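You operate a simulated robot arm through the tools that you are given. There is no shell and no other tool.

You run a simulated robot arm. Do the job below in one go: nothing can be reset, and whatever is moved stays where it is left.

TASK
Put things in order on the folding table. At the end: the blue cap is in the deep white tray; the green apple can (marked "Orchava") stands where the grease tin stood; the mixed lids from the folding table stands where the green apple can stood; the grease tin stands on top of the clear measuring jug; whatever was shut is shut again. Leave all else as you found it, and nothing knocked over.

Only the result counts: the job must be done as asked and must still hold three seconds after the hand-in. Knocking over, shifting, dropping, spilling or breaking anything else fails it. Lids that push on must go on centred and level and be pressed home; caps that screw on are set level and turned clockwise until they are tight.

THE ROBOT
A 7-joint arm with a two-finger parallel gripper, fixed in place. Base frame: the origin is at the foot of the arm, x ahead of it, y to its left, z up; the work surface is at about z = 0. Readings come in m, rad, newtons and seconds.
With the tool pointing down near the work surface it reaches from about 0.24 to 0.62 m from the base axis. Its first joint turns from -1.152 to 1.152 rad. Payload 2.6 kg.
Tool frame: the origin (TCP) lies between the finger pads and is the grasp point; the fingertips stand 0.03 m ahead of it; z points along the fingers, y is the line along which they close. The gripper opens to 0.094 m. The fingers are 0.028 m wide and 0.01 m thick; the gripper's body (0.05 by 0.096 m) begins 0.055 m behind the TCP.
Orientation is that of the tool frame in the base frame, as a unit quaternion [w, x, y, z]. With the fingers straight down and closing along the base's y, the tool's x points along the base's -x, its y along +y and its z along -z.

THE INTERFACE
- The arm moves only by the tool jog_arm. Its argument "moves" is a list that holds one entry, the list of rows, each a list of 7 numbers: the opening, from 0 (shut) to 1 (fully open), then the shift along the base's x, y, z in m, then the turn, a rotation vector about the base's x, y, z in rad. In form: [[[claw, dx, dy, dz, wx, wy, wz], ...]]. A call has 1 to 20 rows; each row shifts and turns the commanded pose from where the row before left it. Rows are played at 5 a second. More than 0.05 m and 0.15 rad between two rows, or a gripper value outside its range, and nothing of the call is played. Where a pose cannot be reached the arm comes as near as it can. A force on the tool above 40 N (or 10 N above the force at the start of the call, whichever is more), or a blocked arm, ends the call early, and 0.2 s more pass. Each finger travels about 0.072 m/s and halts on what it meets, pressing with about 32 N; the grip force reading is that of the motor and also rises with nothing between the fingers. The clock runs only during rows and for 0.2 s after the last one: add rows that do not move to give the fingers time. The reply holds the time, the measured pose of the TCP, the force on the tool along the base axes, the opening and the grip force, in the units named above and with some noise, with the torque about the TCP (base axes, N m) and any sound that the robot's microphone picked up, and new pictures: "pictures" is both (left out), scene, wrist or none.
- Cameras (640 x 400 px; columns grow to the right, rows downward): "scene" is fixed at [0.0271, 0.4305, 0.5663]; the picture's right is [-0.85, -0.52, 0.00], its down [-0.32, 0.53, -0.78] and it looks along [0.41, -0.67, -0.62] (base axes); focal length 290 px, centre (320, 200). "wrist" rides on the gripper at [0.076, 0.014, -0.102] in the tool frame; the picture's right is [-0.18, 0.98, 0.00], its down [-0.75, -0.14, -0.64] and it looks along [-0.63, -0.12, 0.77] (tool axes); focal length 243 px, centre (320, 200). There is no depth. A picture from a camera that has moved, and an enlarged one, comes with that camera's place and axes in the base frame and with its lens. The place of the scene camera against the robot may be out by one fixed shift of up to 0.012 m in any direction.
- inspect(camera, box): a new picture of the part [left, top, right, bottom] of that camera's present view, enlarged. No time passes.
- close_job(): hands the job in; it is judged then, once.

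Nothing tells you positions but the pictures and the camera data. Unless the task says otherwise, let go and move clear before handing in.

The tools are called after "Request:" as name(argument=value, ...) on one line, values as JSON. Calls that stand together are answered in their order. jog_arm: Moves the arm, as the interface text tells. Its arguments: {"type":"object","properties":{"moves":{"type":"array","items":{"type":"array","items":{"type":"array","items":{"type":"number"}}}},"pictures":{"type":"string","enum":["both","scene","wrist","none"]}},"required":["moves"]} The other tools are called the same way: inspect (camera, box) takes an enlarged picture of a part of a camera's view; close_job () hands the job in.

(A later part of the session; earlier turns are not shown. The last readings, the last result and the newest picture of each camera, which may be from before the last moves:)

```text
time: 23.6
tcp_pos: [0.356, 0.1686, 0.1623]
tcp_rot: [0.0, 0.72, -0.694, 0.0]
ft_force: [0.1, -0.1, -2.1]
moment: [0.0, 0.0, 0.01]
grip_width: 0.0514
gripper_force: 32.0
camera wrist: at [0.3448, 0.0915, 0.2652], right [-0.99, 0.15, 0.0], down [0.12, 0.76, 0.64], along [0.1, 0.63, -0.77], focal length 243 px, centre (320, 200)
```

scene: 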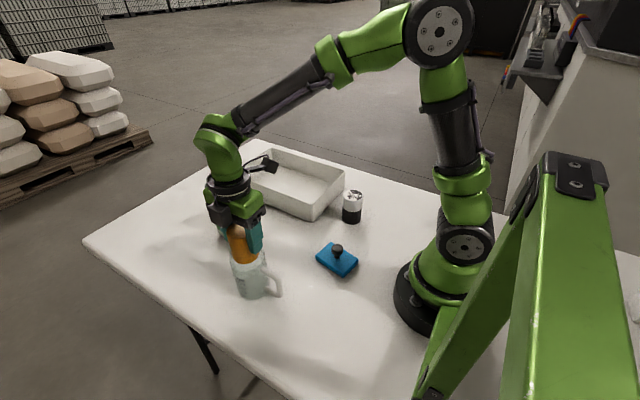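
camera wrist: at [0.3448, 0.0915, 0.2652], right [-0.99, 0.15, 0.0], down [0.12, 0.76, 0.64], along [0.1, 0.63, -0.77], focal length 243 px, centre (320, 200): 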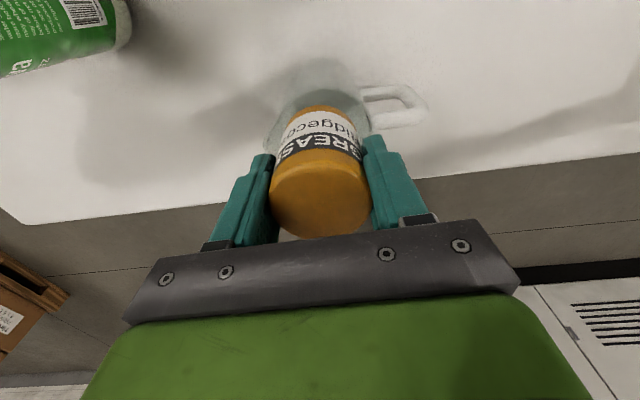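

No contact yet; the tin bottom is at about 0.107. I'll keep descending in small steps.

Request:
jog_arm(moves=[[[0.4, 0, 0, -0.0015, 0, 0, 0], [0.4, 0, 0, -0.0015, 0, 0, 0], [0.4, 0, 0, 0, 0, 0, 0]]], pictures="none")

Request:
jog_arm(moves=[[[0.4, 0, 0, -0.0015, 0, 0, 0], [0.4, 0, 0, -0.0015, 0, 0, 0], [0.4, 0, 0, 0, 0, 0, 0]]], pictures="none")

Request:
inspect(camera="wrist", box=[240, 60, 400, 180])

Request:
inspect(camera="scene", box=[210, 210, 290, 310])

```text
time: 24.4
tcp_pos: [0.3562, 0.1678, 0.1598]
tcp_rot: [0.0, 0.719, -0.695, -0.001]
ft_force: [0.5, 0.0, -1.8]
moment: [-0.01, 0.02, 0.0]
grip_width: 0.0513
gripper_force: 32.3
```

```text
time: 25.2
tcp_pos: [0.3561, 0.1684, 0.1561]
tcp_rot: [0.001, 0.719, -0.695, 0.001]
ft_force: [-0.2, -0.3, -1.3]
moment: [0.01, 0.04, 0.01]
grip_width: 0.0513
gripper_force: 31.7
```

```text
3.33 times, centred on (320, 120) of wrist
camera zoom: at [0.3448, 0.0917, 0.2592], right [-0.99, 0.15, 0.0], down [0.12, 0.76, 0.64], along [0.1, 0.63, -0.77], focal length 809 px, centre (320, 467)
```

zoom: 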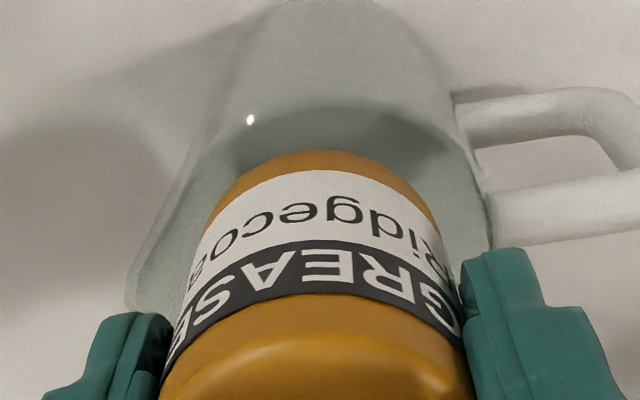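

```text
4.00 times, centred on (250, 260) of scene
camera zoom: at [0.0271, 0.4305, 0.5663], right [-0.85, -0.52, 0.0], down [-0.32, 0.53, -0.78], along [0.41, -0.67, -0.62], focal length 1162 px, centre (600, -40)
```

zoom: 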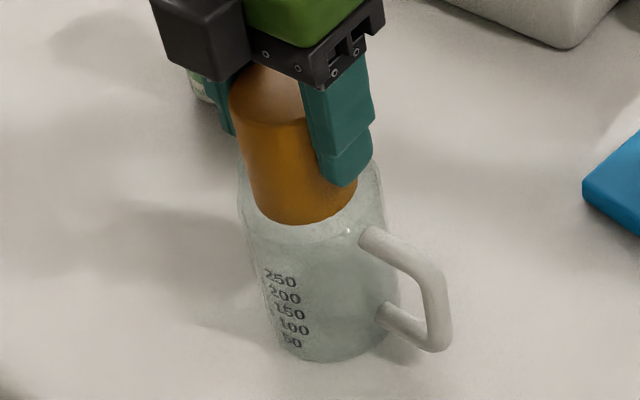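

Still no contact with the tin bottom around 0.100. I'll go a little lower to settle whether the mouth is really open.

Request:
jog_arm(moves=[[[0.4, 0, 0, -0.002, 0, 0, 0], [0.4, 0, 0, -0.002, 0, 0, 0], [0.4, 0, 0, 0, 0, 0, 0]]], pictures="none")

Request:
jog_arm(moves=[[[0.4, 0, 0, -0.002, 0, 0, 0], [0.4, 0, 0, -0.002, 0, 0, 0], [0.4, 0, 0, 0, 0, 0, 0]]], pictures="none")

Request:
inspect(camera="wrist", box=[240, 60, 400, 180])

Request:
inspect(camera="scene", box=[210, 210, 290, 310])

```text
time: 26.0
tcp_pos: [0.3569, 0.168, 0.1543]
tcp_rot: [-0.001, 0.72, -0.694, 0.001]
ft_force: [-3.0, -0.7, 23.8]
moment: [-0.12, 0.28, 0.09]
grip_width: 0.0515
gripper_force: 32.6
```

```text
time: 26.8
tcp_pos: [0.3567, 0.1681, 0.1496]
tcp_rot: [-0.002, 0.719, -0.695, 0.001]
ft_force: [-0.4, 2.5, 28.7]
moment: [0.13, 0.19, 0.01]
grip_width: 0.0511
gripper_force: 31.8
```

```text
3.33 times, centred on (320, 120) of wrist
camera zoom: at [0.3452, 0.092, 0.2527], right [-0.99, 0.15, 0.0], down [0.11, 0.76, 0.64], along [0.1, 0.64, -0.77], focal length 809 px, centre (320, 467)
```

zoom: 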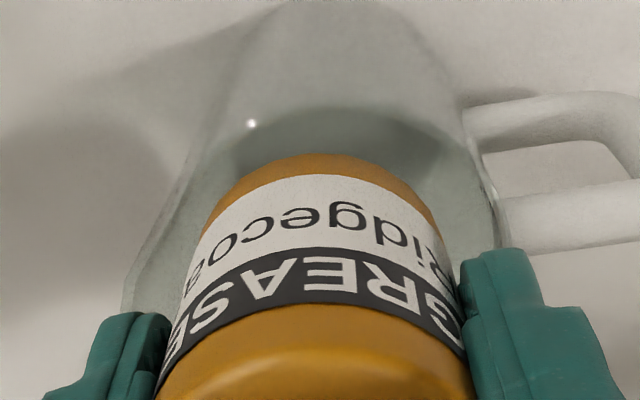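

```text
4.00 times, centred on (250, 260) of scene
camera zoom: at [0.0269, 0.4304, 0.5664], right [-0.85, -0.52, 0.0], down [-0.32, 0.53, -0.78], along [0.41, -0.67, -0.62], focal length 1162 px, centre (600, -40)
```

zoom: 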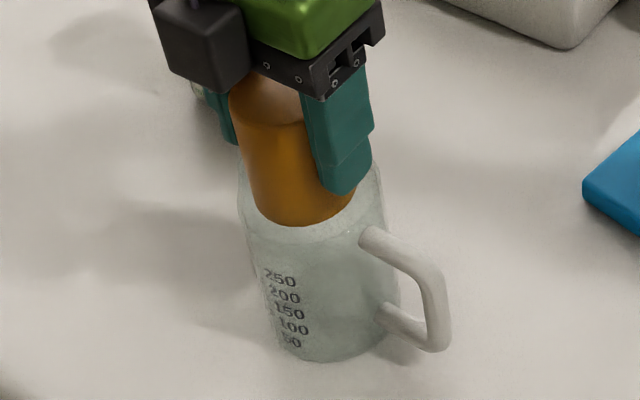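

I felt contact with about 25–29 N once the tin bottom reached about 0.099. That matches the rim height with the tin centred, so the tin rests on the jug's top. I'll relieve the pressure before letting go.

Request:
jog_arm(moves=[[[0.4, 0, 0, 0.001, 0, 0, 0], [0.4, 0, 0, 0.0005, 0, 0, 0], [0.4, 0, 0, 0, 0, 0, 0]]], pictures="none")

```text
time: 27.6
tcp_pos: [0.356, 0.1667, 0.1506]
tcp_rot: [0.0, 0.72, -0.694, -0.001]
ft_force: [2.9, 3.3, 13.3]
moment: [0.27, -0.29, 0.01]
grip_width: 0.0512
gripper_force: 31.8
```

Request:
jog_arm(moves=[[[0.4, 0, 0, 0.0008, 0, 0, 0], [0.4, 0, 0, 0, 0, 0, 0], [0.4, 0, 0, 0, 0, 0, 0]]])

Request:
inspect(camera="wrist", box=[240, 60, 400, 180])

Request:
inspect(camera="scene", box=[210, 210, 290, 310])

```text
time: 28.4
tcp_pos: [0.3547, 0.1682, 0.1508]
tcp_rot: [0.002, 0.719, -0.696, -0.001]
ft_force: [1.4, -0.2, 1.0]
moment: [-0.05, -0.1, -0.01]
grip_width: 0.051
gripper_force: 32.2
camera wrist: at [0.3442, 0.0912, 0.2533], right [-0.99, 0.15, 0.0], down [0.12, 0.76, 0.64], along [0.1, 0.63, -0.77], focal length 243 px, centre (320, 200)
```

scene: 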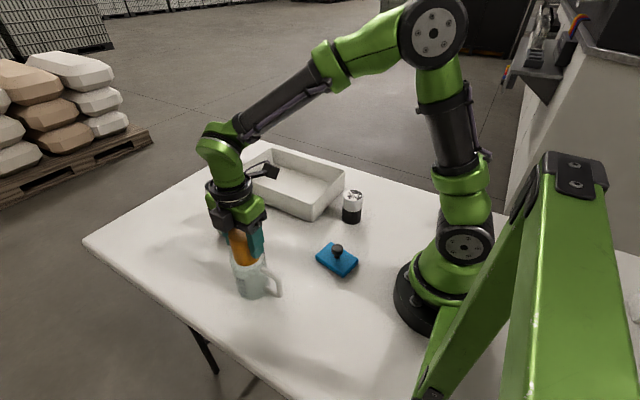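
wrist: 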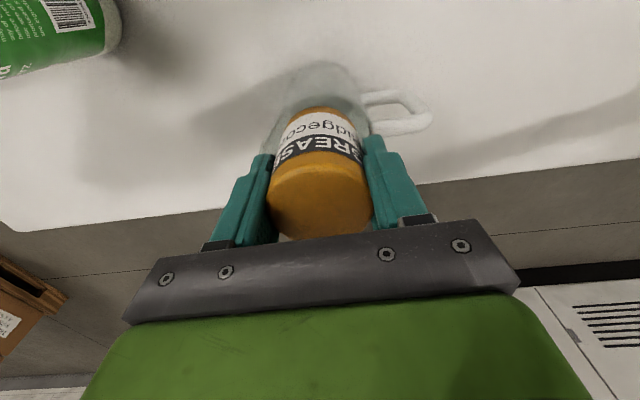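

```text
3.33 times, centred on (320, 120) of wrist
camera zoom: at [0.3442, 0.0912, 0.2533], right [-0.99, 0.15, 0.0], down [0.12, 0.76, 0.64], along [0.1, 0.63, -0.77], focal length 809 px, centre (320, 467)
```

zoom: 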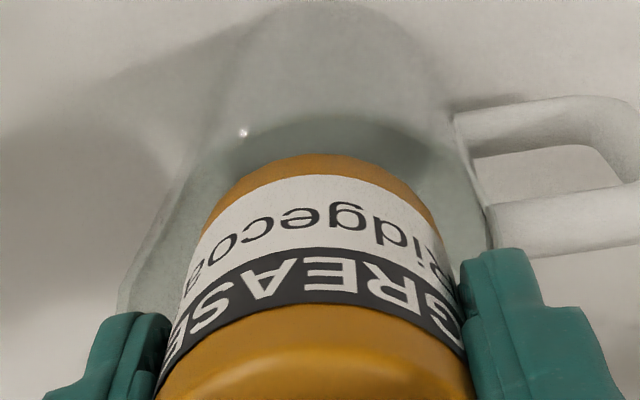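

```text
4.00 times, centred on (250, 260) of scene
camera zoom: at [0.0271, 0.4305, 0.5663], right [-0.85, -0.52, 0.0], down [-0.32, 0.53, -0.78], along [0.41, -0.67, -0.62], focal length 1162 px, centre (600, -40)
```

zoom: 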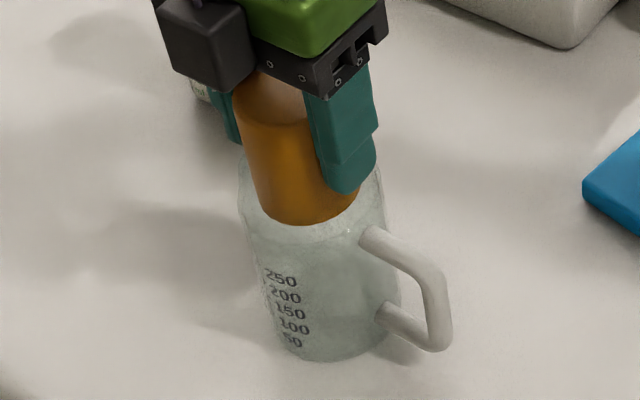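

The force is down to about 1 N and the tin sits upright and centred on the jug. I'll open the fingers just a little first to confirm that it stays put.

Request:
jog_arm(moves=[[[0.58, 0, 0, 0, 0, 0, 0], [0.6, 0, 0, 0, 0, 0, 0], [0.6, 0, 0, 0, 0, 0, 0]]])

Request:
inspect(camera="wrist", box=[240, 60, 400, 180])

Request:
inspect(camera="scene", box=[210, 210, 290, 310])

```text
time: 29.2
tcp_pos: [0.3556, 0.1678, 0.1513]
tcp_rot: [0.0, 0.719, -0.695, 0.0]
ft_force: [0.1, -0.6, 0.8]
moment: [0.0, 0.01, 0.0]
grip_width: 0.056
gripper_force: 0.0
camera wrist: at [0.3445, 0.0917, 0.254], right [-0.99, 0.15, 0.0], down [0.12, 0.76, 0.64], along [0.1, 0.63, -0.77], focal length 243 px, centre (320, 200)
```

scene: 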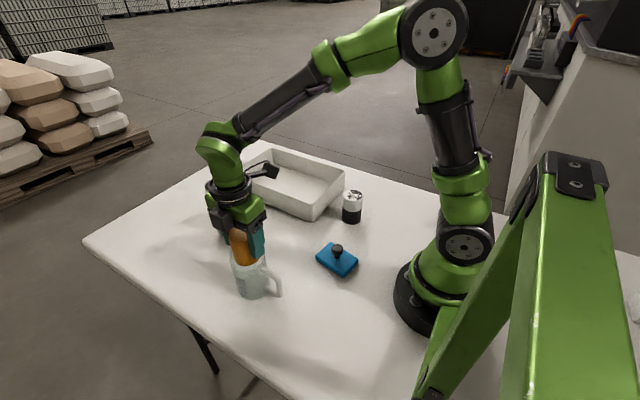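
wrist: 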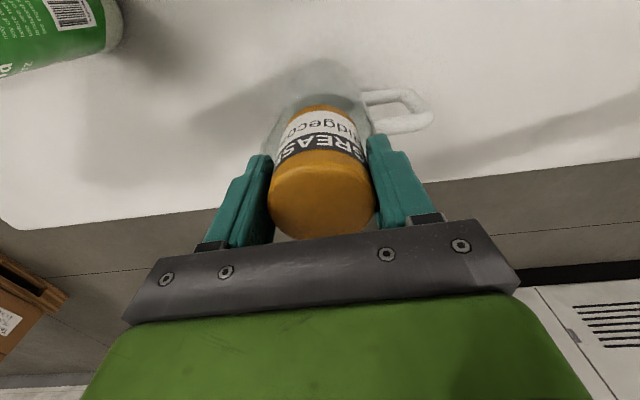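

```text
3.33 times, centred on (320, 120) of wrist
camera zoom: at [0.3445, 0.0917, 0.254], right [-0.99, 0.15, 0.0], down [0.12, 0.76, 0.64], along [0.1, 0.63, -0.77], focal length 809 px, centre (320, 467)
```

zoom: 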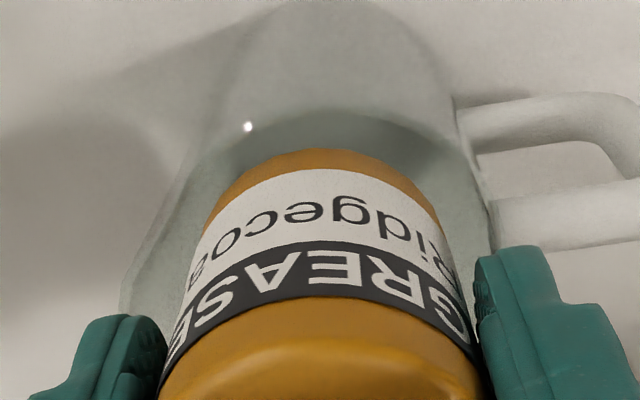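

```text
4.00 times, centred on (250, 260) of scene
camera zoom: at [0.0271, 0.4305, 0.5663], right [-0.85, -0.52, 0.0], down [-0.32, 0.53, -0.78], along [0.41, -0.67, -0.62], focal length 1162 px, centre (600, -40)
```

zoom: 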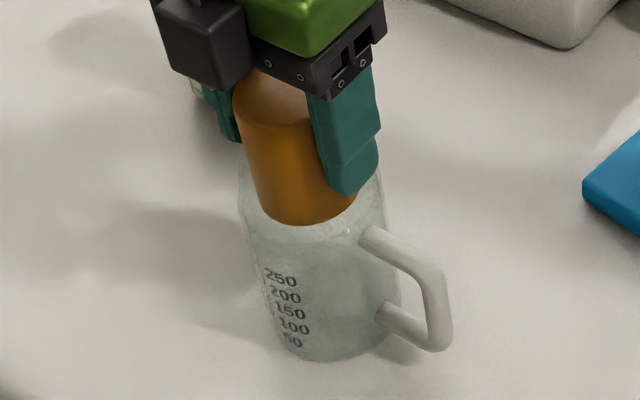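

The tin stands freely on the jug. I'll open further and rise straight up.

Request:
jog_arm(moves=[[[0.8, 0, 0, 0, 0, 0, 0], [0.85, 0, 0, 0, 0, 0, 0], [0.85, 0, 0, 0.02, 0, 0, 0], [0.85, 0, 0, 0.03, 0, 0, 0], [0.85, 0, 0, 0.04, 0, 0, 0], [0.85, 0, 0, 0.04, 0, 0, 0], [0.85, 0, 0, 0.04, 0, 0, 0], [0.85, 0, 0, 0, 0, 0, 0]]])

Request:
inspect(camera="wrist", box=[240, 0, 400, 140])

Request:
inspect(camera="scene", box=[190, 170, 310, 310])

```text
time: 31.0
tcp_pos: [0.3559, 0.1672, 0.323]
tcp_rot: [0.0, 0.719, -0.695, -0.001]
ft_force: [-0.4, 0.7, -0.3]
moment: [0.02, 0.04, 0.0]
grip_width: 0.0798
gripper_force: 0.1
camera wrist: at [0.3449, 0.0917, 0.4244], right [-0.99, 0.15, 0.0], down [0.12, 0.76, 0.64], along [0.1, 0.63, -0.77], focal length 243 px, centre (320, 200)
```

scene: 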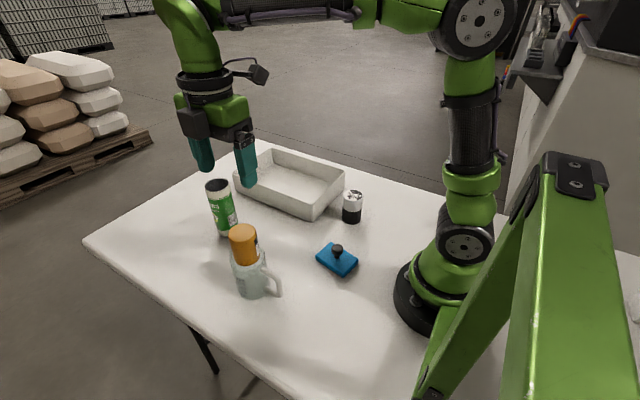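
wrist: 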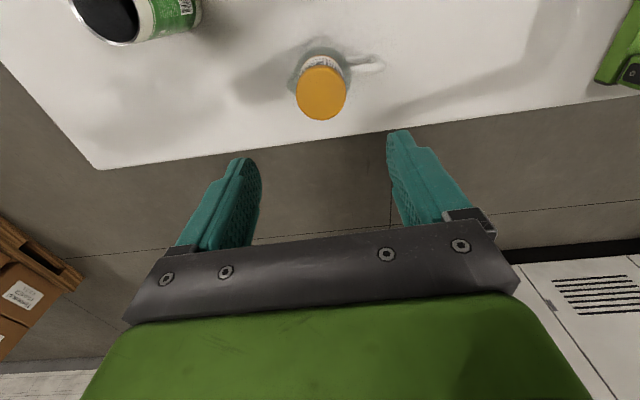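

```text
2.86 times, centred on (320, 70) of wrist
camera zoom: at [0.3449, 0.0917, 0.4244], right [-0.99, 0.15, 0.0], down [0.12, 0.76, 0.64], along [0.1, 0.63, -0.77], focal length 693 px, centre (320, 571)
```

zoom: 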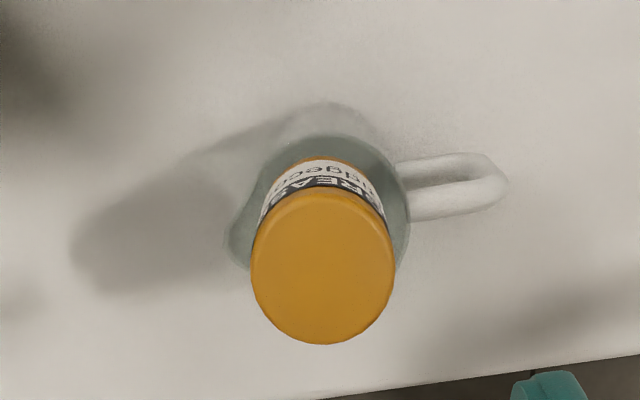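

```text
2.86 times, centred on (250, 240) of scene
camera zoom: at [0.0271, 0.4305, 0.5663], right [-0.85, -0.52, 0.0], down [-0.32, 0.53, -0.78], along [0.41, -0.67, -0.62], focal length 830 px, centre (520, 86)
```

zoom: 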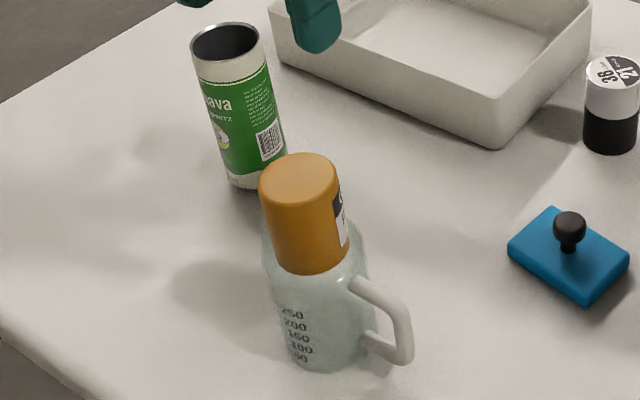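

The grease tin stands well centred on the jug. Next is the green can near (0.54, 0.07), so I'll move over it for a look.

Request:
jog_arm(moves=[[[1, 0.03, -0.02, 0, 0, 0, 0], [1, 0.04, -0.02, -0.005, 0, 0, 0], [1, 0.04, -0.02, -0.015, 0, 0, 0], [1, 0.04, -0.02, -0.02, 0, 0, 0], [1, 0.033, -0.02, -0.02, 0, 0, 0], [1, 0, 0, 0, 0, 0, 0], [1, 0, 0, 0, 0, 0, 0]]])

Request:
inspect(camera="wrist", box=[220, 0, 420, 140])

```text
time: 32.6
tcp_pos: [0.538, 0.0675, 0.2606]
tcp_rot: [-0.001, 0.719, -0.695, 0.0]
ft_force: [0.2, -0.1, 0.1]
moment: [0.01, 0.0, -0.05]
grip_width: 0.094
gripper_force: 0.0
camera wrist: at [0.5272, -0.0084, 0.3632], right [-0.99, 0.15, 0.0], down [0.12, 0.76, 0.64], along [0.1, 0.63, -0.77], focal length 243 px, centre (320, 200)
```

scene: 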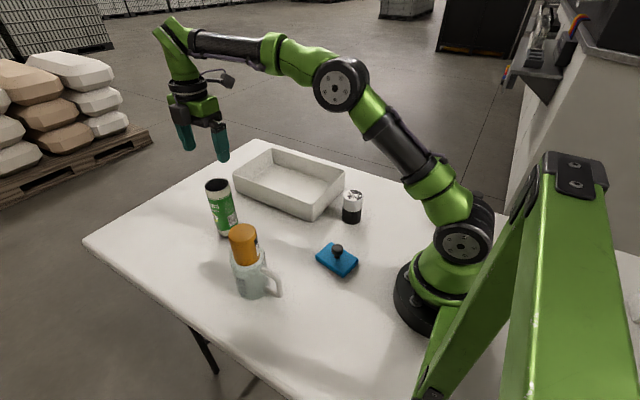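
wrist: 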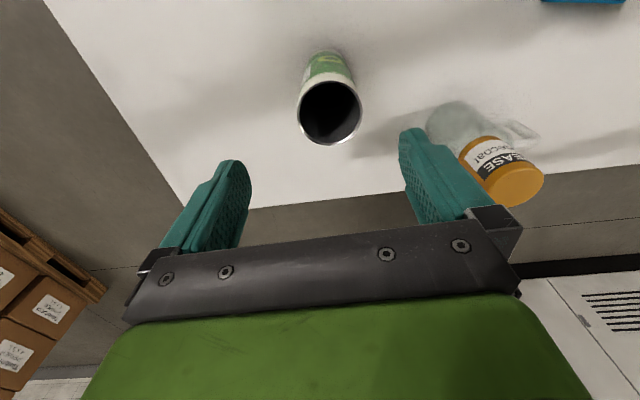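

```text
2.86 times, centred on (320, 70) of wrist
camera zoom: at [0.5272, -0.0084, 0.3632], right [-0.99, 0.15, 0.0], down [0.12, 0.76, 0.64], along [0.1, 0.63, -0.77], focal length 693 px, centre (320, 571)
```

zoom: 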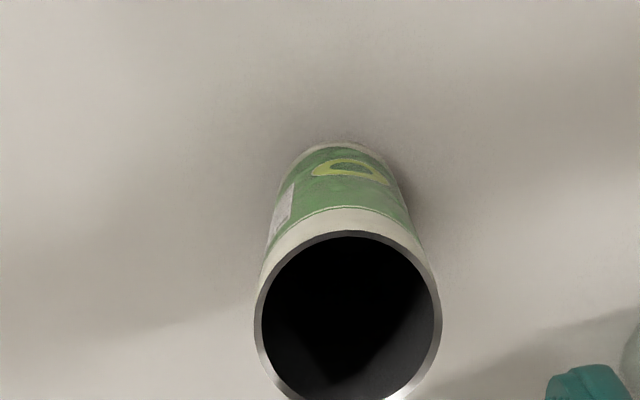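

The wrist view puts the can at about (0.530, 0.072), roughly 0.155 tall and 0.057 wide. I'll align above it and check again just above its top.

Request:
jog_arm(moves=[[[1, -0.008, 0.004, -0.03, 0, 0, 0], [1, 0, 0, -0.025, 0, 0, 0], [1, 0, 0, 0, 0, 0, 0], [1, 0, 0, 0, 0, 0, 0]]], pictures="wrist")

Request:
inspect(camera="wrist", box=[220, 20, 420, 230])

Request:
inspect(camera="scene", box=[150, 80, 290, 250])

```text
time: 33.6
tcp_pos: [0.5304, 0.0708, 0.2056]
tcp_rot: [0.0, 0.719, -0.695, 0.0]
ft_force: [0.2, -0.2, 0.4]
moment: [-0.05, -0.04, 0.02]
grip_width: 0.0939
gripper_force: 0.1
camera wrist: at [0.5188, -0.005, 0.3077], right [-0.99, 0.15, 0.0], down [0.12, 0.76, 0.64], along [0.1, 0.63, -0.77], focal length 243 px, centre (320, 200)
```

wrist: 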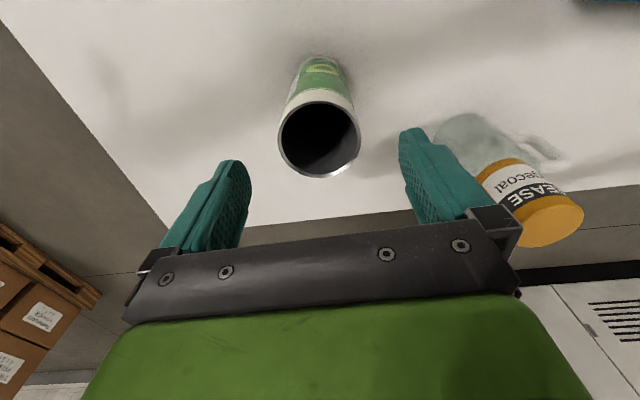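

```text
1.90 times, centred on (320, 125) of wrist
camera zoom: at [0.5188, -0.005, 0.3077], right [-0.99, 0.15, 0.0], down [0.12, 0.76, 0.64], along [0.1, 0.63, -0.77], focal length 462 px, centre (320, 343)
```

zoom: 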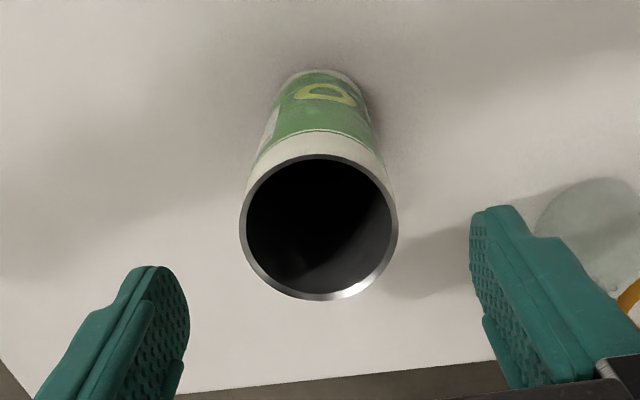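

```text
2.35 times, centred on (220, 165) of scene
camera zoom: at [0.0271, 0.4305, 0.5663], right [-0.85, -0.52, 0.0], down [-0.32, 0.53, -0.78], along [0.41, -0.67, -0.62], focal length 684 px, centre (555, 282)
```

zoom: 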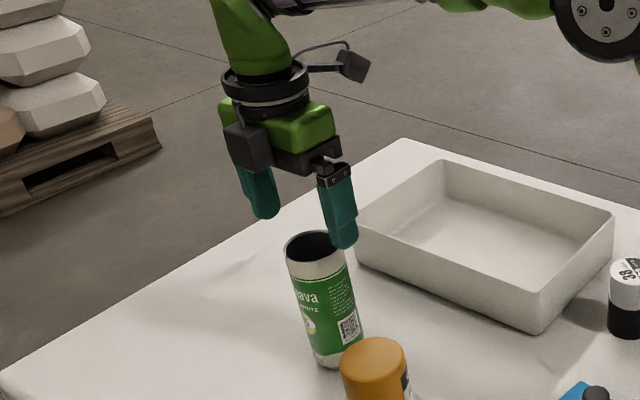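

The can is centred at (0.530, 0.072), right below the gripper. I'll descend so the fingers straddle its upper half and close.

Request:
jog_arm(moves=[[[1, 0, 0.0005, -0.02, 0, 0, 0], [1, 0, 0, -0.025, 0, 0, 0], [1, 0, 0, -0.025, 0, 0, 0], [1, 0, 0, -0.018, 0, 0, 0], [1, 0, 0, 0, 0, 0, 0], [1, 0, 0, 0, 0, 0, 0]]])

Request:
inspect(camera="scene", box=[150, 120, 290, 250])

```text
time: 35.0
tcp_pos: [0.5301, 0.0721, 0.1171]
tcp_rot: [0.0, 0.719, -0.695, 0.0]
ft_force: [-0.6, 0.4, -0.5]
moment: [-0.01, 0.01, 0.03]
grip_width: 0.094
gripper_force: 0.0
camera wrist: at [0.5189, -0.0033, 0.2202], right [-0.99, 0.15, 0.0], down [0.12, 0.76, 0.64], along [0.1, 0.64, -0.77], focal length 243 px, centre (320, 200)
```

scene: 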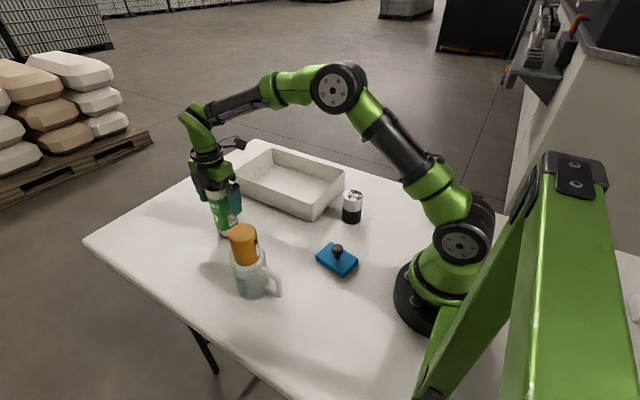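
wrist: 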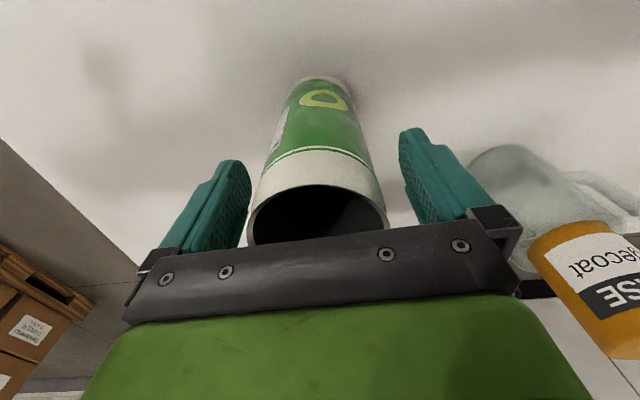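

```text
3.08 times, centred on (220, 185) of scene
camera zoom: at [0.0271, 0.4305, 0.5663], right [-0.85, -0.52, 0.0], down [-0.32, 0.53, -0.78], along [0.41, -0.67, -0.62], focal length 894 px, centre (628, 246)
```

zoom: 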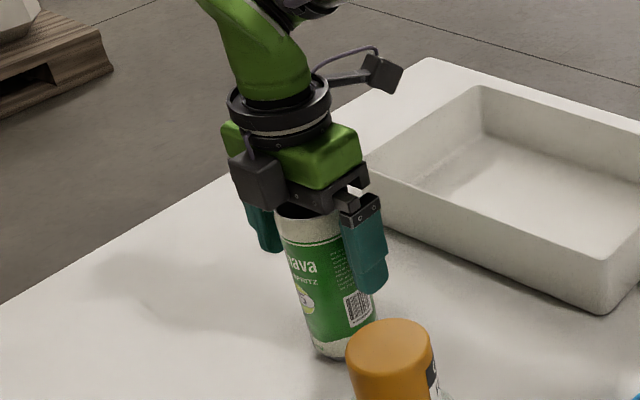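

Request:
jog_arm(moves=[[[0.45, 0, 0, 0, 0, 0, 0], [0.45, 0, 0, 0, 0, 0, 0], [0.45, 0, 0, 0, 0, 0, 0], [0.45, 0, 0, 0, 0, 0, 0]]])

Request:
inspect(camera="scene", box=[150, 120, 290, 250])

```text
time: 36.0
tcp_pos: [0.5292, 0.0731, 0.1173]
tcp_rot: [0.0, 0.719, -0.695, 0.0]
ft_force: [1.7, -0.3, -0.1]
moment: [0.0, 0.01, 0.04]
grip_width: 0.0573
gripper_force: 31.8
camera wrist: at [0.5189, -0.0033, 0.2203], right [-0.99, 0.15, 0.0], down [0.12, 0.76, 0.64], along [0.1, 0.63, -0.77], focal length 243 px, centre (320, 200)
```

scene: 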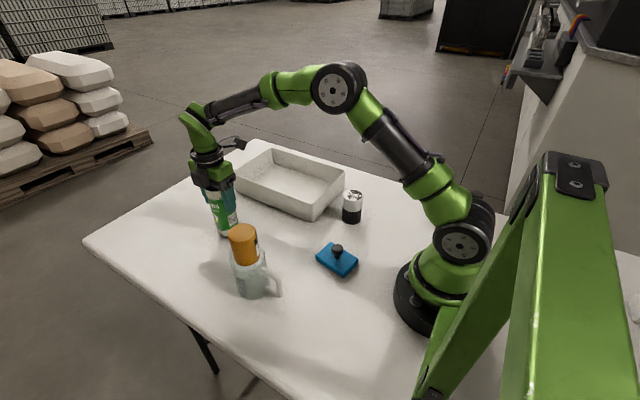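
wrist: 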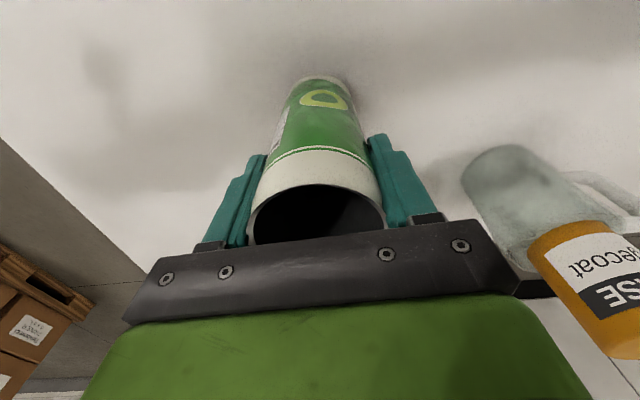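

```text
3.08 times, centred on (220, 185) of scene
camera zoom: at [0.0271, 0.4305, 0.5663], right [-0.85, -0.52, 0.0], down [-0.32, 0.53, -0.78], along [0.41, -0.67, -0.62], focal length 894 px, centre (628, 246)
```

zoom: 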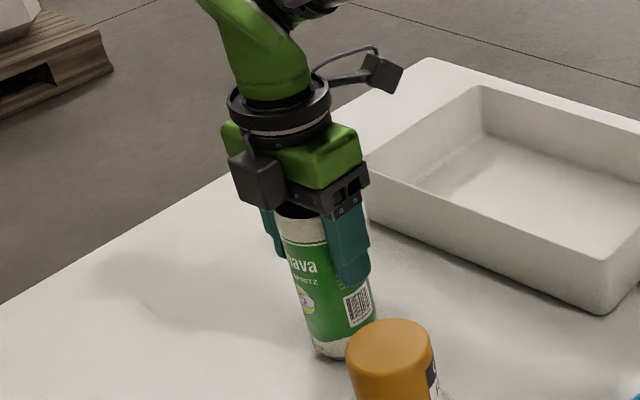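

The can is gripped firmly. I'll lift it and carry it over the lids' level to above the tin's old spot at (0.172, -0.2185).

Request:
jog_arm(moves=[[[0.45, 0, 0, 0.015, 0, 0, 0], [0.45, 0, 0, 0.03, 0, 0, 0], [0.45, 0, 0, 0.03, 0, 0, 0], [0.45, 0, 0, 0.035, 0, 0, 0], [0.45, 0, 0, 0.03, 0, 0, 0], [0.45, -0.0298, -0.0246, 0.006, 0, 0, 0], [0.45, -0.0298, -0.0246, 0.006, 0, 0, 0], [0.45, -0.0298, -0.0246, 0.006, 0, 0, 0], [0.45, -0.0298, -0.0246, 0.006, 0, 0, 0], [0.45, -0.0298, -0.0246, 0.006, 0, 0, 0], [0.45, -0.0325, -0.02, 0, 0, 0, 0], [0.45, -0.0325, -0.02, 0, 0, 0, 0], [0.45, -0.0325, -0.02, 0, 0, 0, 0], [0.45, -0.0325, -0.02, 0, 0, 0, 0], [0.45, -0.026, -0.0295, 0, 0, 0, 0], [0.45, -0.026, -0.0295, 0, 0, 0, 0], [0.45, -0.026, -0.0295, 0, 0, 0, 0], [0.45, 0, 0, 0, 0, 0, 0], [0.45, 0, 0, 0, 0, 0, 0]]])

```text
time: 40.0
tcp_pos: [0.1726, -0.2206, 0.2894]
tcp_rot: [0.0, 0.719, -0.695, 0.0]
ft_force: [0.2, 0.0, 0.4]
moment: [0.02, -0.01, -0.01]
grip_width: 0.0569
gripper_force: 32.5
camera wrist: at [0.1626, -0.2969, 0.3912], right [-0.99, 0.15, 0.0], down [0.12, 0.76, 0.64], along [0.1, 0.63, -0.77], focal length 243 px, centre (320, 200)
```

scene: 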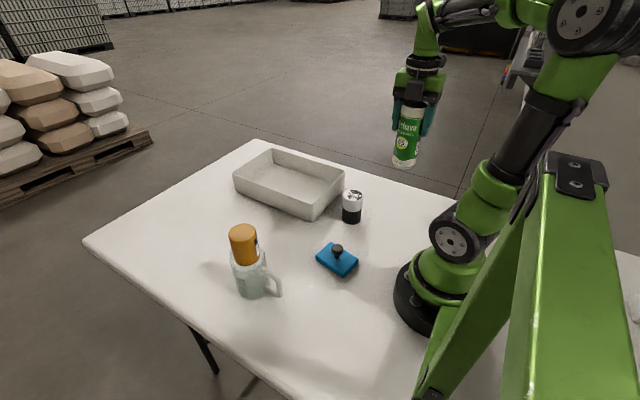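
wrist: 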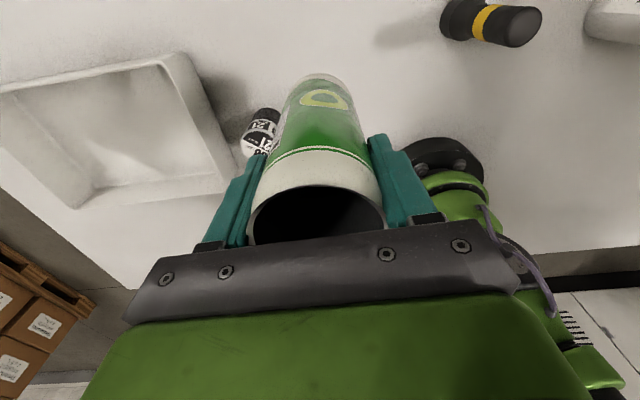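

The can is above the target. I'll descend, slowing near the table.

Request:
jog_arm(moves=[[[0.45, -0.0003, 0.001, -0.03, 0, 0, 0], [0.45, 0, 0, -0.035, 0, 0, 0], [0.45, 0, 0, -0.035, 0, 0, 0], [0.45, 0, 0, -0.03, 0, 0, 0], [0.45, 0, 0, -0.02, 0, 0, 0], [0.45, 0, 0, -0.012, 0, 0, 0], [0.45, 0, 0, 0, 0, 0, 0], [0.45, 0, 0, 0, 0, 0, 0]]])

Request:
inspect(camera="wrist", box=[220, 40, 420, 180])

Request:
inspect(camera="scene", box=[320, 120, 460, 250])

```text
time: 41.8
tcp_pos: [0.1727, -0.2188, 0.1262]
tcp_rot: [0.0, 0.718, -0.696, 0.0]
ft_force: [0.3, -0.6, -0.4]
moment: [0.03, 0.0, 0.0]
grip_width: 0.0573
gripper_force: 32.4
camera wrist: at [0.1617, -0.2945, 0.2286], right [-0.99, 0.15, 0.0], down [0.12, 0.76, 0.64], along [0.1, 0.63, -0.77], focal length 243 px, centre (320, 200)
```

scene: 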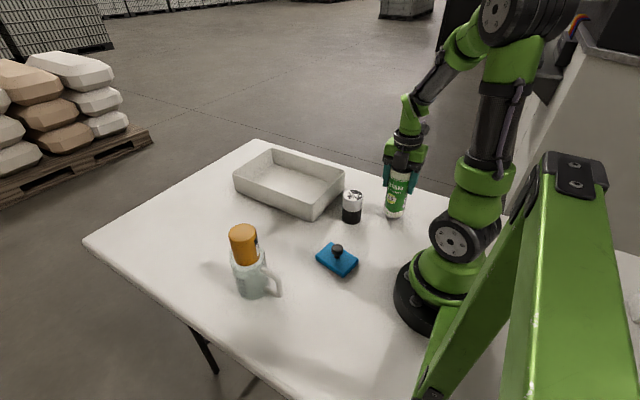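
wrist: 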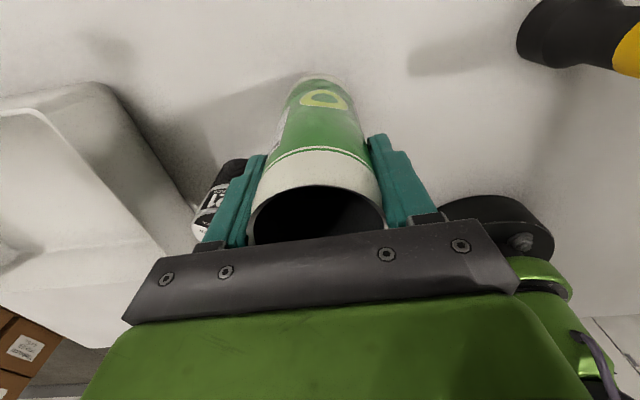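

```text
2.86 times, centred on (320, 110) of wrist
camera zoom: at [0.1617, -0.2945, 0.2286], right [-0.99, 0.15, 0.0], down [0.12, 0.76, 0.64], along [0.1, 0.63, -0.77], focal length 693 px, centre (320, 457)
```

zoom: 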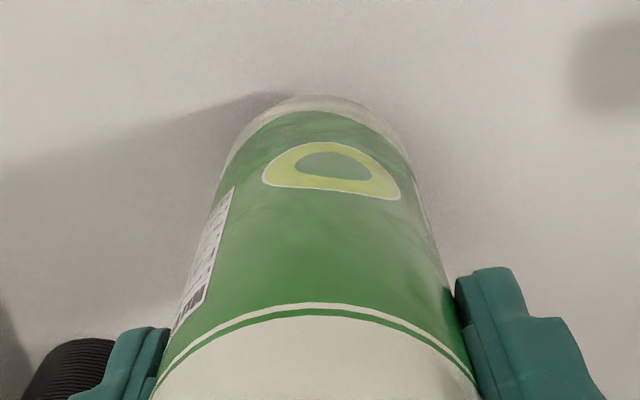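

```text
3.08 times, centred on (390, 185) of scene
camera zoom: at [0.0271, 0.4305, 0.5663], right [-0.85, -0.52, 0.0], down [-0.32, 0.53, -0.78], along [0.41, -0.67, -0.62], focal length 894 px, centre (105, 246)
```

zoom: 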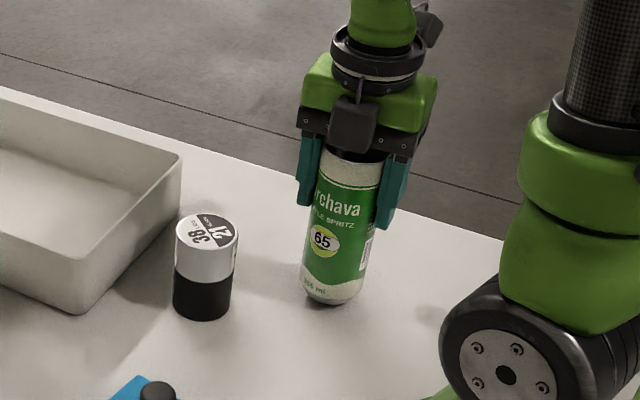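

Request:
jog_arm(moves=[[[0.45, 0, 0, -0.004, 0, 0, 0], [0.45, 0, 0, -0.002, 0, 0, 0], [0.45, 0, 0, 0, 0, 0, 0]]], pictures="none")

Request:
jog_arm(moves=[[[0.45, 0, 0, -0.0015, 0, 0, 0], [0.45, 0, 0, 0, 0, 0, 0]]], pictures="none")

Request:
jog_arm(moves=[[[0.45, 0, 0, -0.001, 0, 0, 0], [0.45, 0, 0, 0, 0, 0, 0]]], pictures="none")

```text
time: 42.6
tcp_pos: [0.1737, -0.2177, 0.1203]
tcp_rot: [0.0, 0.72, -0.694, 0.0]
ft_force: [0.3, 0.9, 0.1]
moment: [-0.01, 0.0, -0.01]
grip_width: 0.0572
gripper_force: 31.8
```

```text
time: 43.2
tcp_pos: [0.173, -0.2187, 0.119]
tcp_rot: [0.0, 0.719, -0.695, 0.0]
ft_force: [0.6, -0.8, 0.1]
moment: [0.0, 0.02, -0.04]
grip_width: 0.057
gripper_force: 31.9
```

```text
time: 43.8
tcp_pos: [0.1731, -0.2198, 0.1189]
tcp_rot: [0.001, 0.719, -0.695, 0.0]
ft_force: [-0.4, 0.7, 0.2]
moment: [0.01, 0.0, -0.03]
grip_width: 0.0571
gripper_force: 32.4
```

Request:
jog_arm(moves=[[[0.45, 0, 0, -0.001, 0, 0, 0], [0.45, 0, 0, 0, 0, 0, 0]]], pictures="none")

Request:
jog_arm(moves=[[[0.45, 0, 0, -0.001, 0, 0, 0], [0.45, 0, 0, 0, 0, 0, 0]]], pictures="none")

```text
time: 44.4
tcp_pos: [0.1724, -0.2193, 0.117]
tcp_rot: [0.001, 0.719, -0.695, 0.002]
ft_force: [-1.5, -0.5, 11.3]
moment: [0.09, 0.15, -0.03]
grip_width: 0.057
gripper_force: 32.2
```

```text
time: 45.0
tcp_pos: [0.1748, -0.2196, 0.1158]
tcp_rot: [0.0, 0.72, -0.694, 0.003]
ft_force: [-1.9, -0.8, 29.7]
moment: [-0.12, 0.17, -0.02]
grip_width: 0.0572
gripper_force: 32.1
```

The can is on the table. I'll ease off the pressure and open.

Request:
jog_arm(moves=[[[0.45, 0, 0, 0.001, 0, 0, 0], [0.45, 0, 0, 0.0005, 0, 0, 0], [0.45, 0, 0, 0, 0, 0, 0]]], pictures="none")

Request:
jog_arm(moves=[[[0.62, 0, 0, 0, 0, 0, 0], [0.68, 0, 0, 0, 0, 0, 0], [0.68, 0, 0, 0, 0, 0, 0]]])

Request:
inspect(camera="scene", box=[320, 120, 460, 250])

```text
time: 45.8
tcp_pos: [0.1726, -0.218, 0.1176]
tcp_rot: [0.0, 0.719, -0.695, -0.001]
ft_force: [1.2, -2.1, 6.0]
moment: [-0.32, -0.11, 0.01]
grip_width: 0.0572
gripper_force: 32.4
```

```text
time: 46.6
tcp_pos: [0.1722, -0.2183, 0.1175]
tcp_rot: [0.001, 0.719, -0.695, 0.001]
ft_force: [0.5, 0.1, -0.5]
moment: [0.0, 0.0, -0.01]
grip_width: 0.0637
gripper_force: 0.1
camera wrist: at [0.1622, -0.2945, 0.2197], right [-0.99, 0.15, 0.0], down [0.12, 0.76, 0.64], along [0.1, 0.64, -0.77], focal length 243 px, centre (320, 200)
```

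scene: 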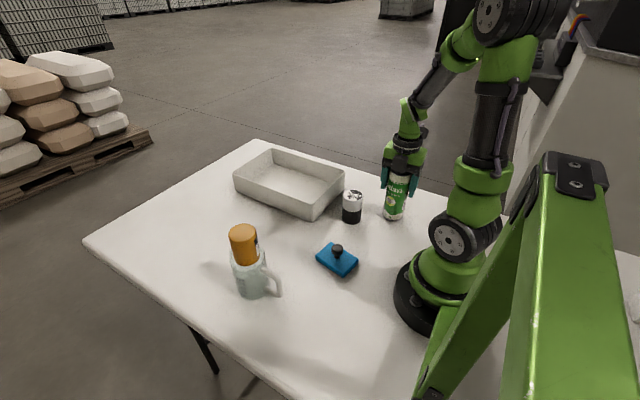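
wrist: 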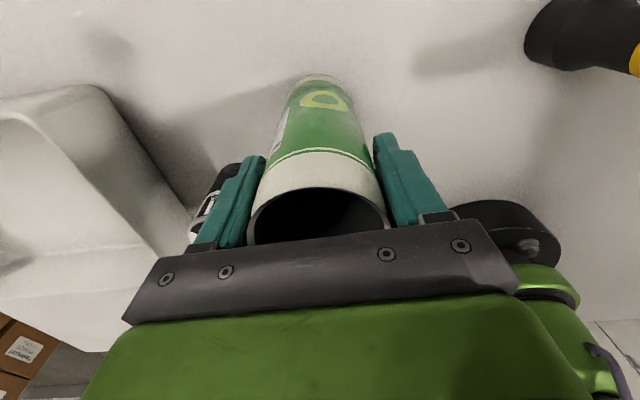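

```text
3.08 times, centred on (390, 185) of scene
camera zoom: at [0.0271, 0.4305, 0.5663], right [-0.85, -0.52, 0.0], down [-0.32, 0.53, -0.78], along [0.41, -0.67, -0.62], focal length 894 px, centre (105, 246)
```

zoom: 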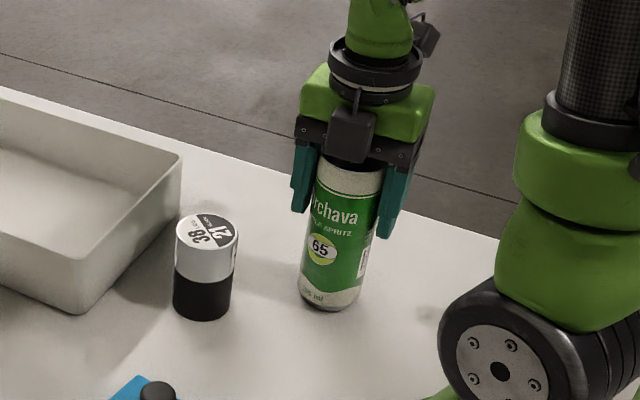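

The can stands free on the tin's old spot. I'll rise and go over the lids stack near (0.273, -0.149).

Request:
jog_arm(moves=[[[0.9, 0, 0, 0, 0, 0, 0], [0.95, 0, 0, 0, 0, 0, 0], [0.95, 0, 0, 0.02, 0, 0, 0], [0.95, 0, 0, 0.03, 0, 0, 0], [0.95, 0, 0, 0.045, 0, 0, 0], [0.95, 0, 0, 0.045, 0, 0, 0], [0.95, 0, 0, 0.03, 0, 0, 0], [0.95, 0.025, 0.018, 0, 0, 0, 0], [0.95, 0.025, 0.018, 0, 0, 0, 0], [0.95, 0.025, 0.017, -0.015, 0, 0, 0], [0.95, 0.026, 0.017, -0.035, 0, 0, 0], [0.95, 0, 0, 0, 0, 0, 0], [0.95, 0, 0, 0, 0, 0, 0]]])

Request:
inspect(camera="wrist", box=[220, 0, 420, 150])

Request:
inspect(camera="scene", box=[320, 120, 460, 250])

```text
time: 49.4
tcp_pos: [0.2732, -0.1471, 0.2368]
tcp_rot: [0.0, 0.719, -0.695, 0.0]
ft_force: [0.3, 0.9, -0.7]
moment: [-0.01, -0.02, -0.03]
grip_width: 0.0894
gripper_force: 0.0
camera wrist: at [0.2627, -0.2231, 0.3396], right [-0.99, 0.15, 0.0], down [0.12, 0.76, 0.64], along [0.1, 0.63, -0.77], focal length 243 px, centre (320, 200)
```

scene: 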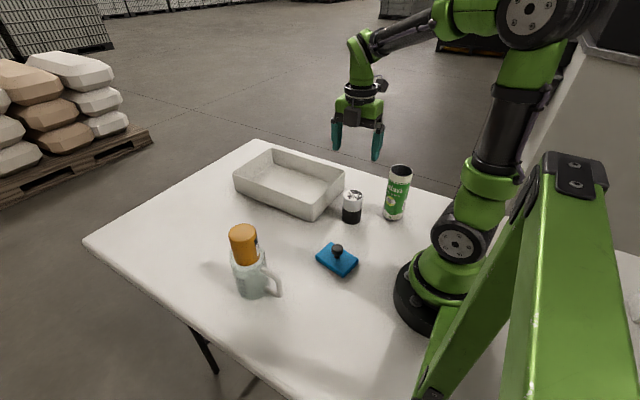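
wrist: 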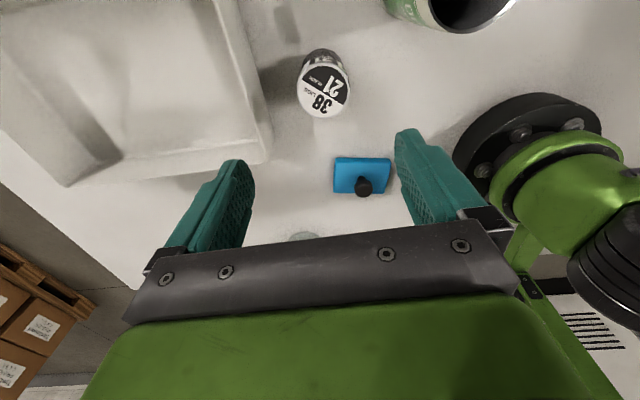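

```text
2.67 times, centred on (320, 75) of wrist
camera zoom: at [0.2627, -0.2231, 0.3396], right [-0.99, 0.15, 0.0], down [0.12, 0.76, 0.64], along [0.1, 0.63, -0.77], focal length 647 px, centre (320, 533)
```

zoom: 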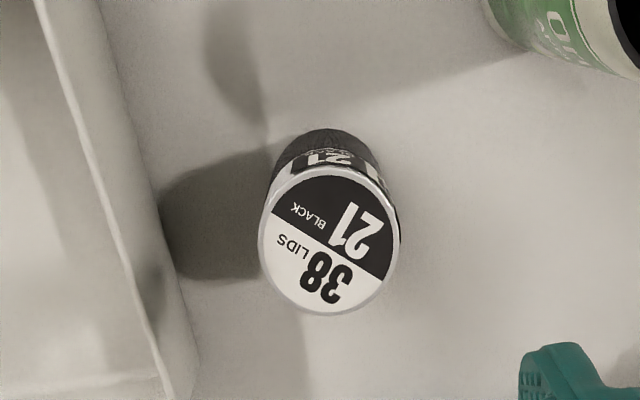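

```text
3.08 times, centred on (390, 185) of scene
camera zoom: at [0.0271, 0.4305, 0.5663], right [-0.85, -0.52, 0.0], down [-0.32, 0.53, -0.78], along [0.41, -0.67, -0.62], focal length 894 px, centre (105, 246)
```

zoom: 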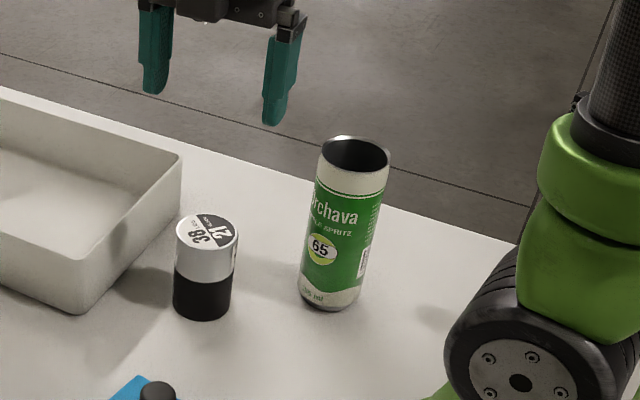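

The can stands upright on its new spot. The lids stack is at (0.270, -0.151), so I'll shift over it and descend to grip.

Request:
jog_arm(moves=[[[0.85, -0.003, -0.003, -0.02, 0, 0, 0], [0.85, 0, -0.001, -0.035, 0, 0, 0], [0.85, 0, 0, -0.03, 0, 0, 0], [0.85, 0, 0, 0, 0, 0, 0]]], pictures="wrist")

Request:
inspect(camera="wrist", box=[200, 50, 440, 230])

```text
time: 50.4
tcp_pos: [0.2701, -0.1521, 0.1518]
tcp_rot: [0.001, 0.719, -0.695, 0.0]
ft_force: [-0.3, -0.1, -0.1]
moment: [0.0, -0.02, 0.01]
grip_width: 0.0797
gripper_force: 0.1
camera wrist: at [0.2595, -0.228, 0.254], right [-0.99, 0.15, 0.0], down [0.12, 0.76, 0.64], along [0.1, 0.63, -0.77], focal length 243 px, centre (320, 200)
```

wrist: 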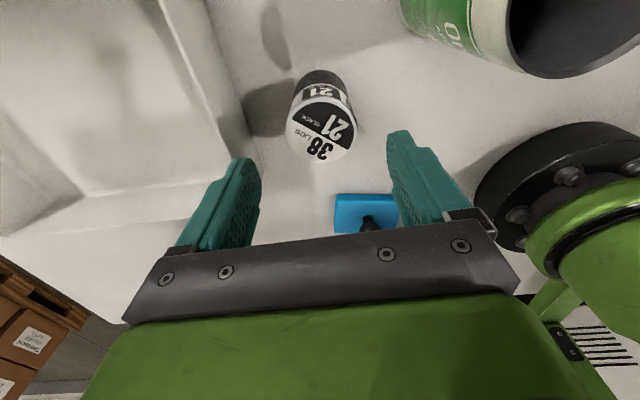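

```text
2.22 times, centred on (320, 140) of wrist
camera zoom: at [0.2595, -0.228, 0.254], right [-0.99, 0.15, 0.0], down [0.12, 0.76, 0.64], along [0.1, 0.63, -0.77], focal length 539 px, centre (320, 333)
```

zoom: 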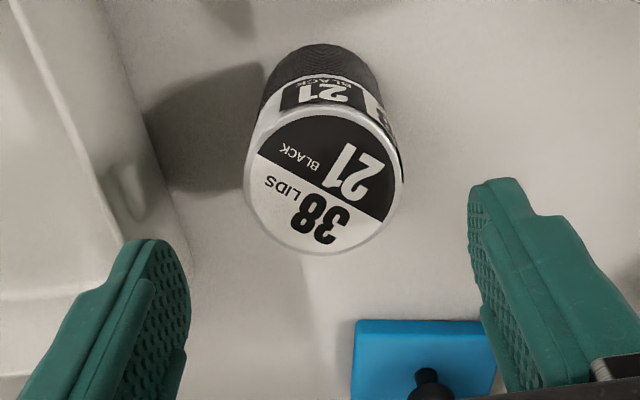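

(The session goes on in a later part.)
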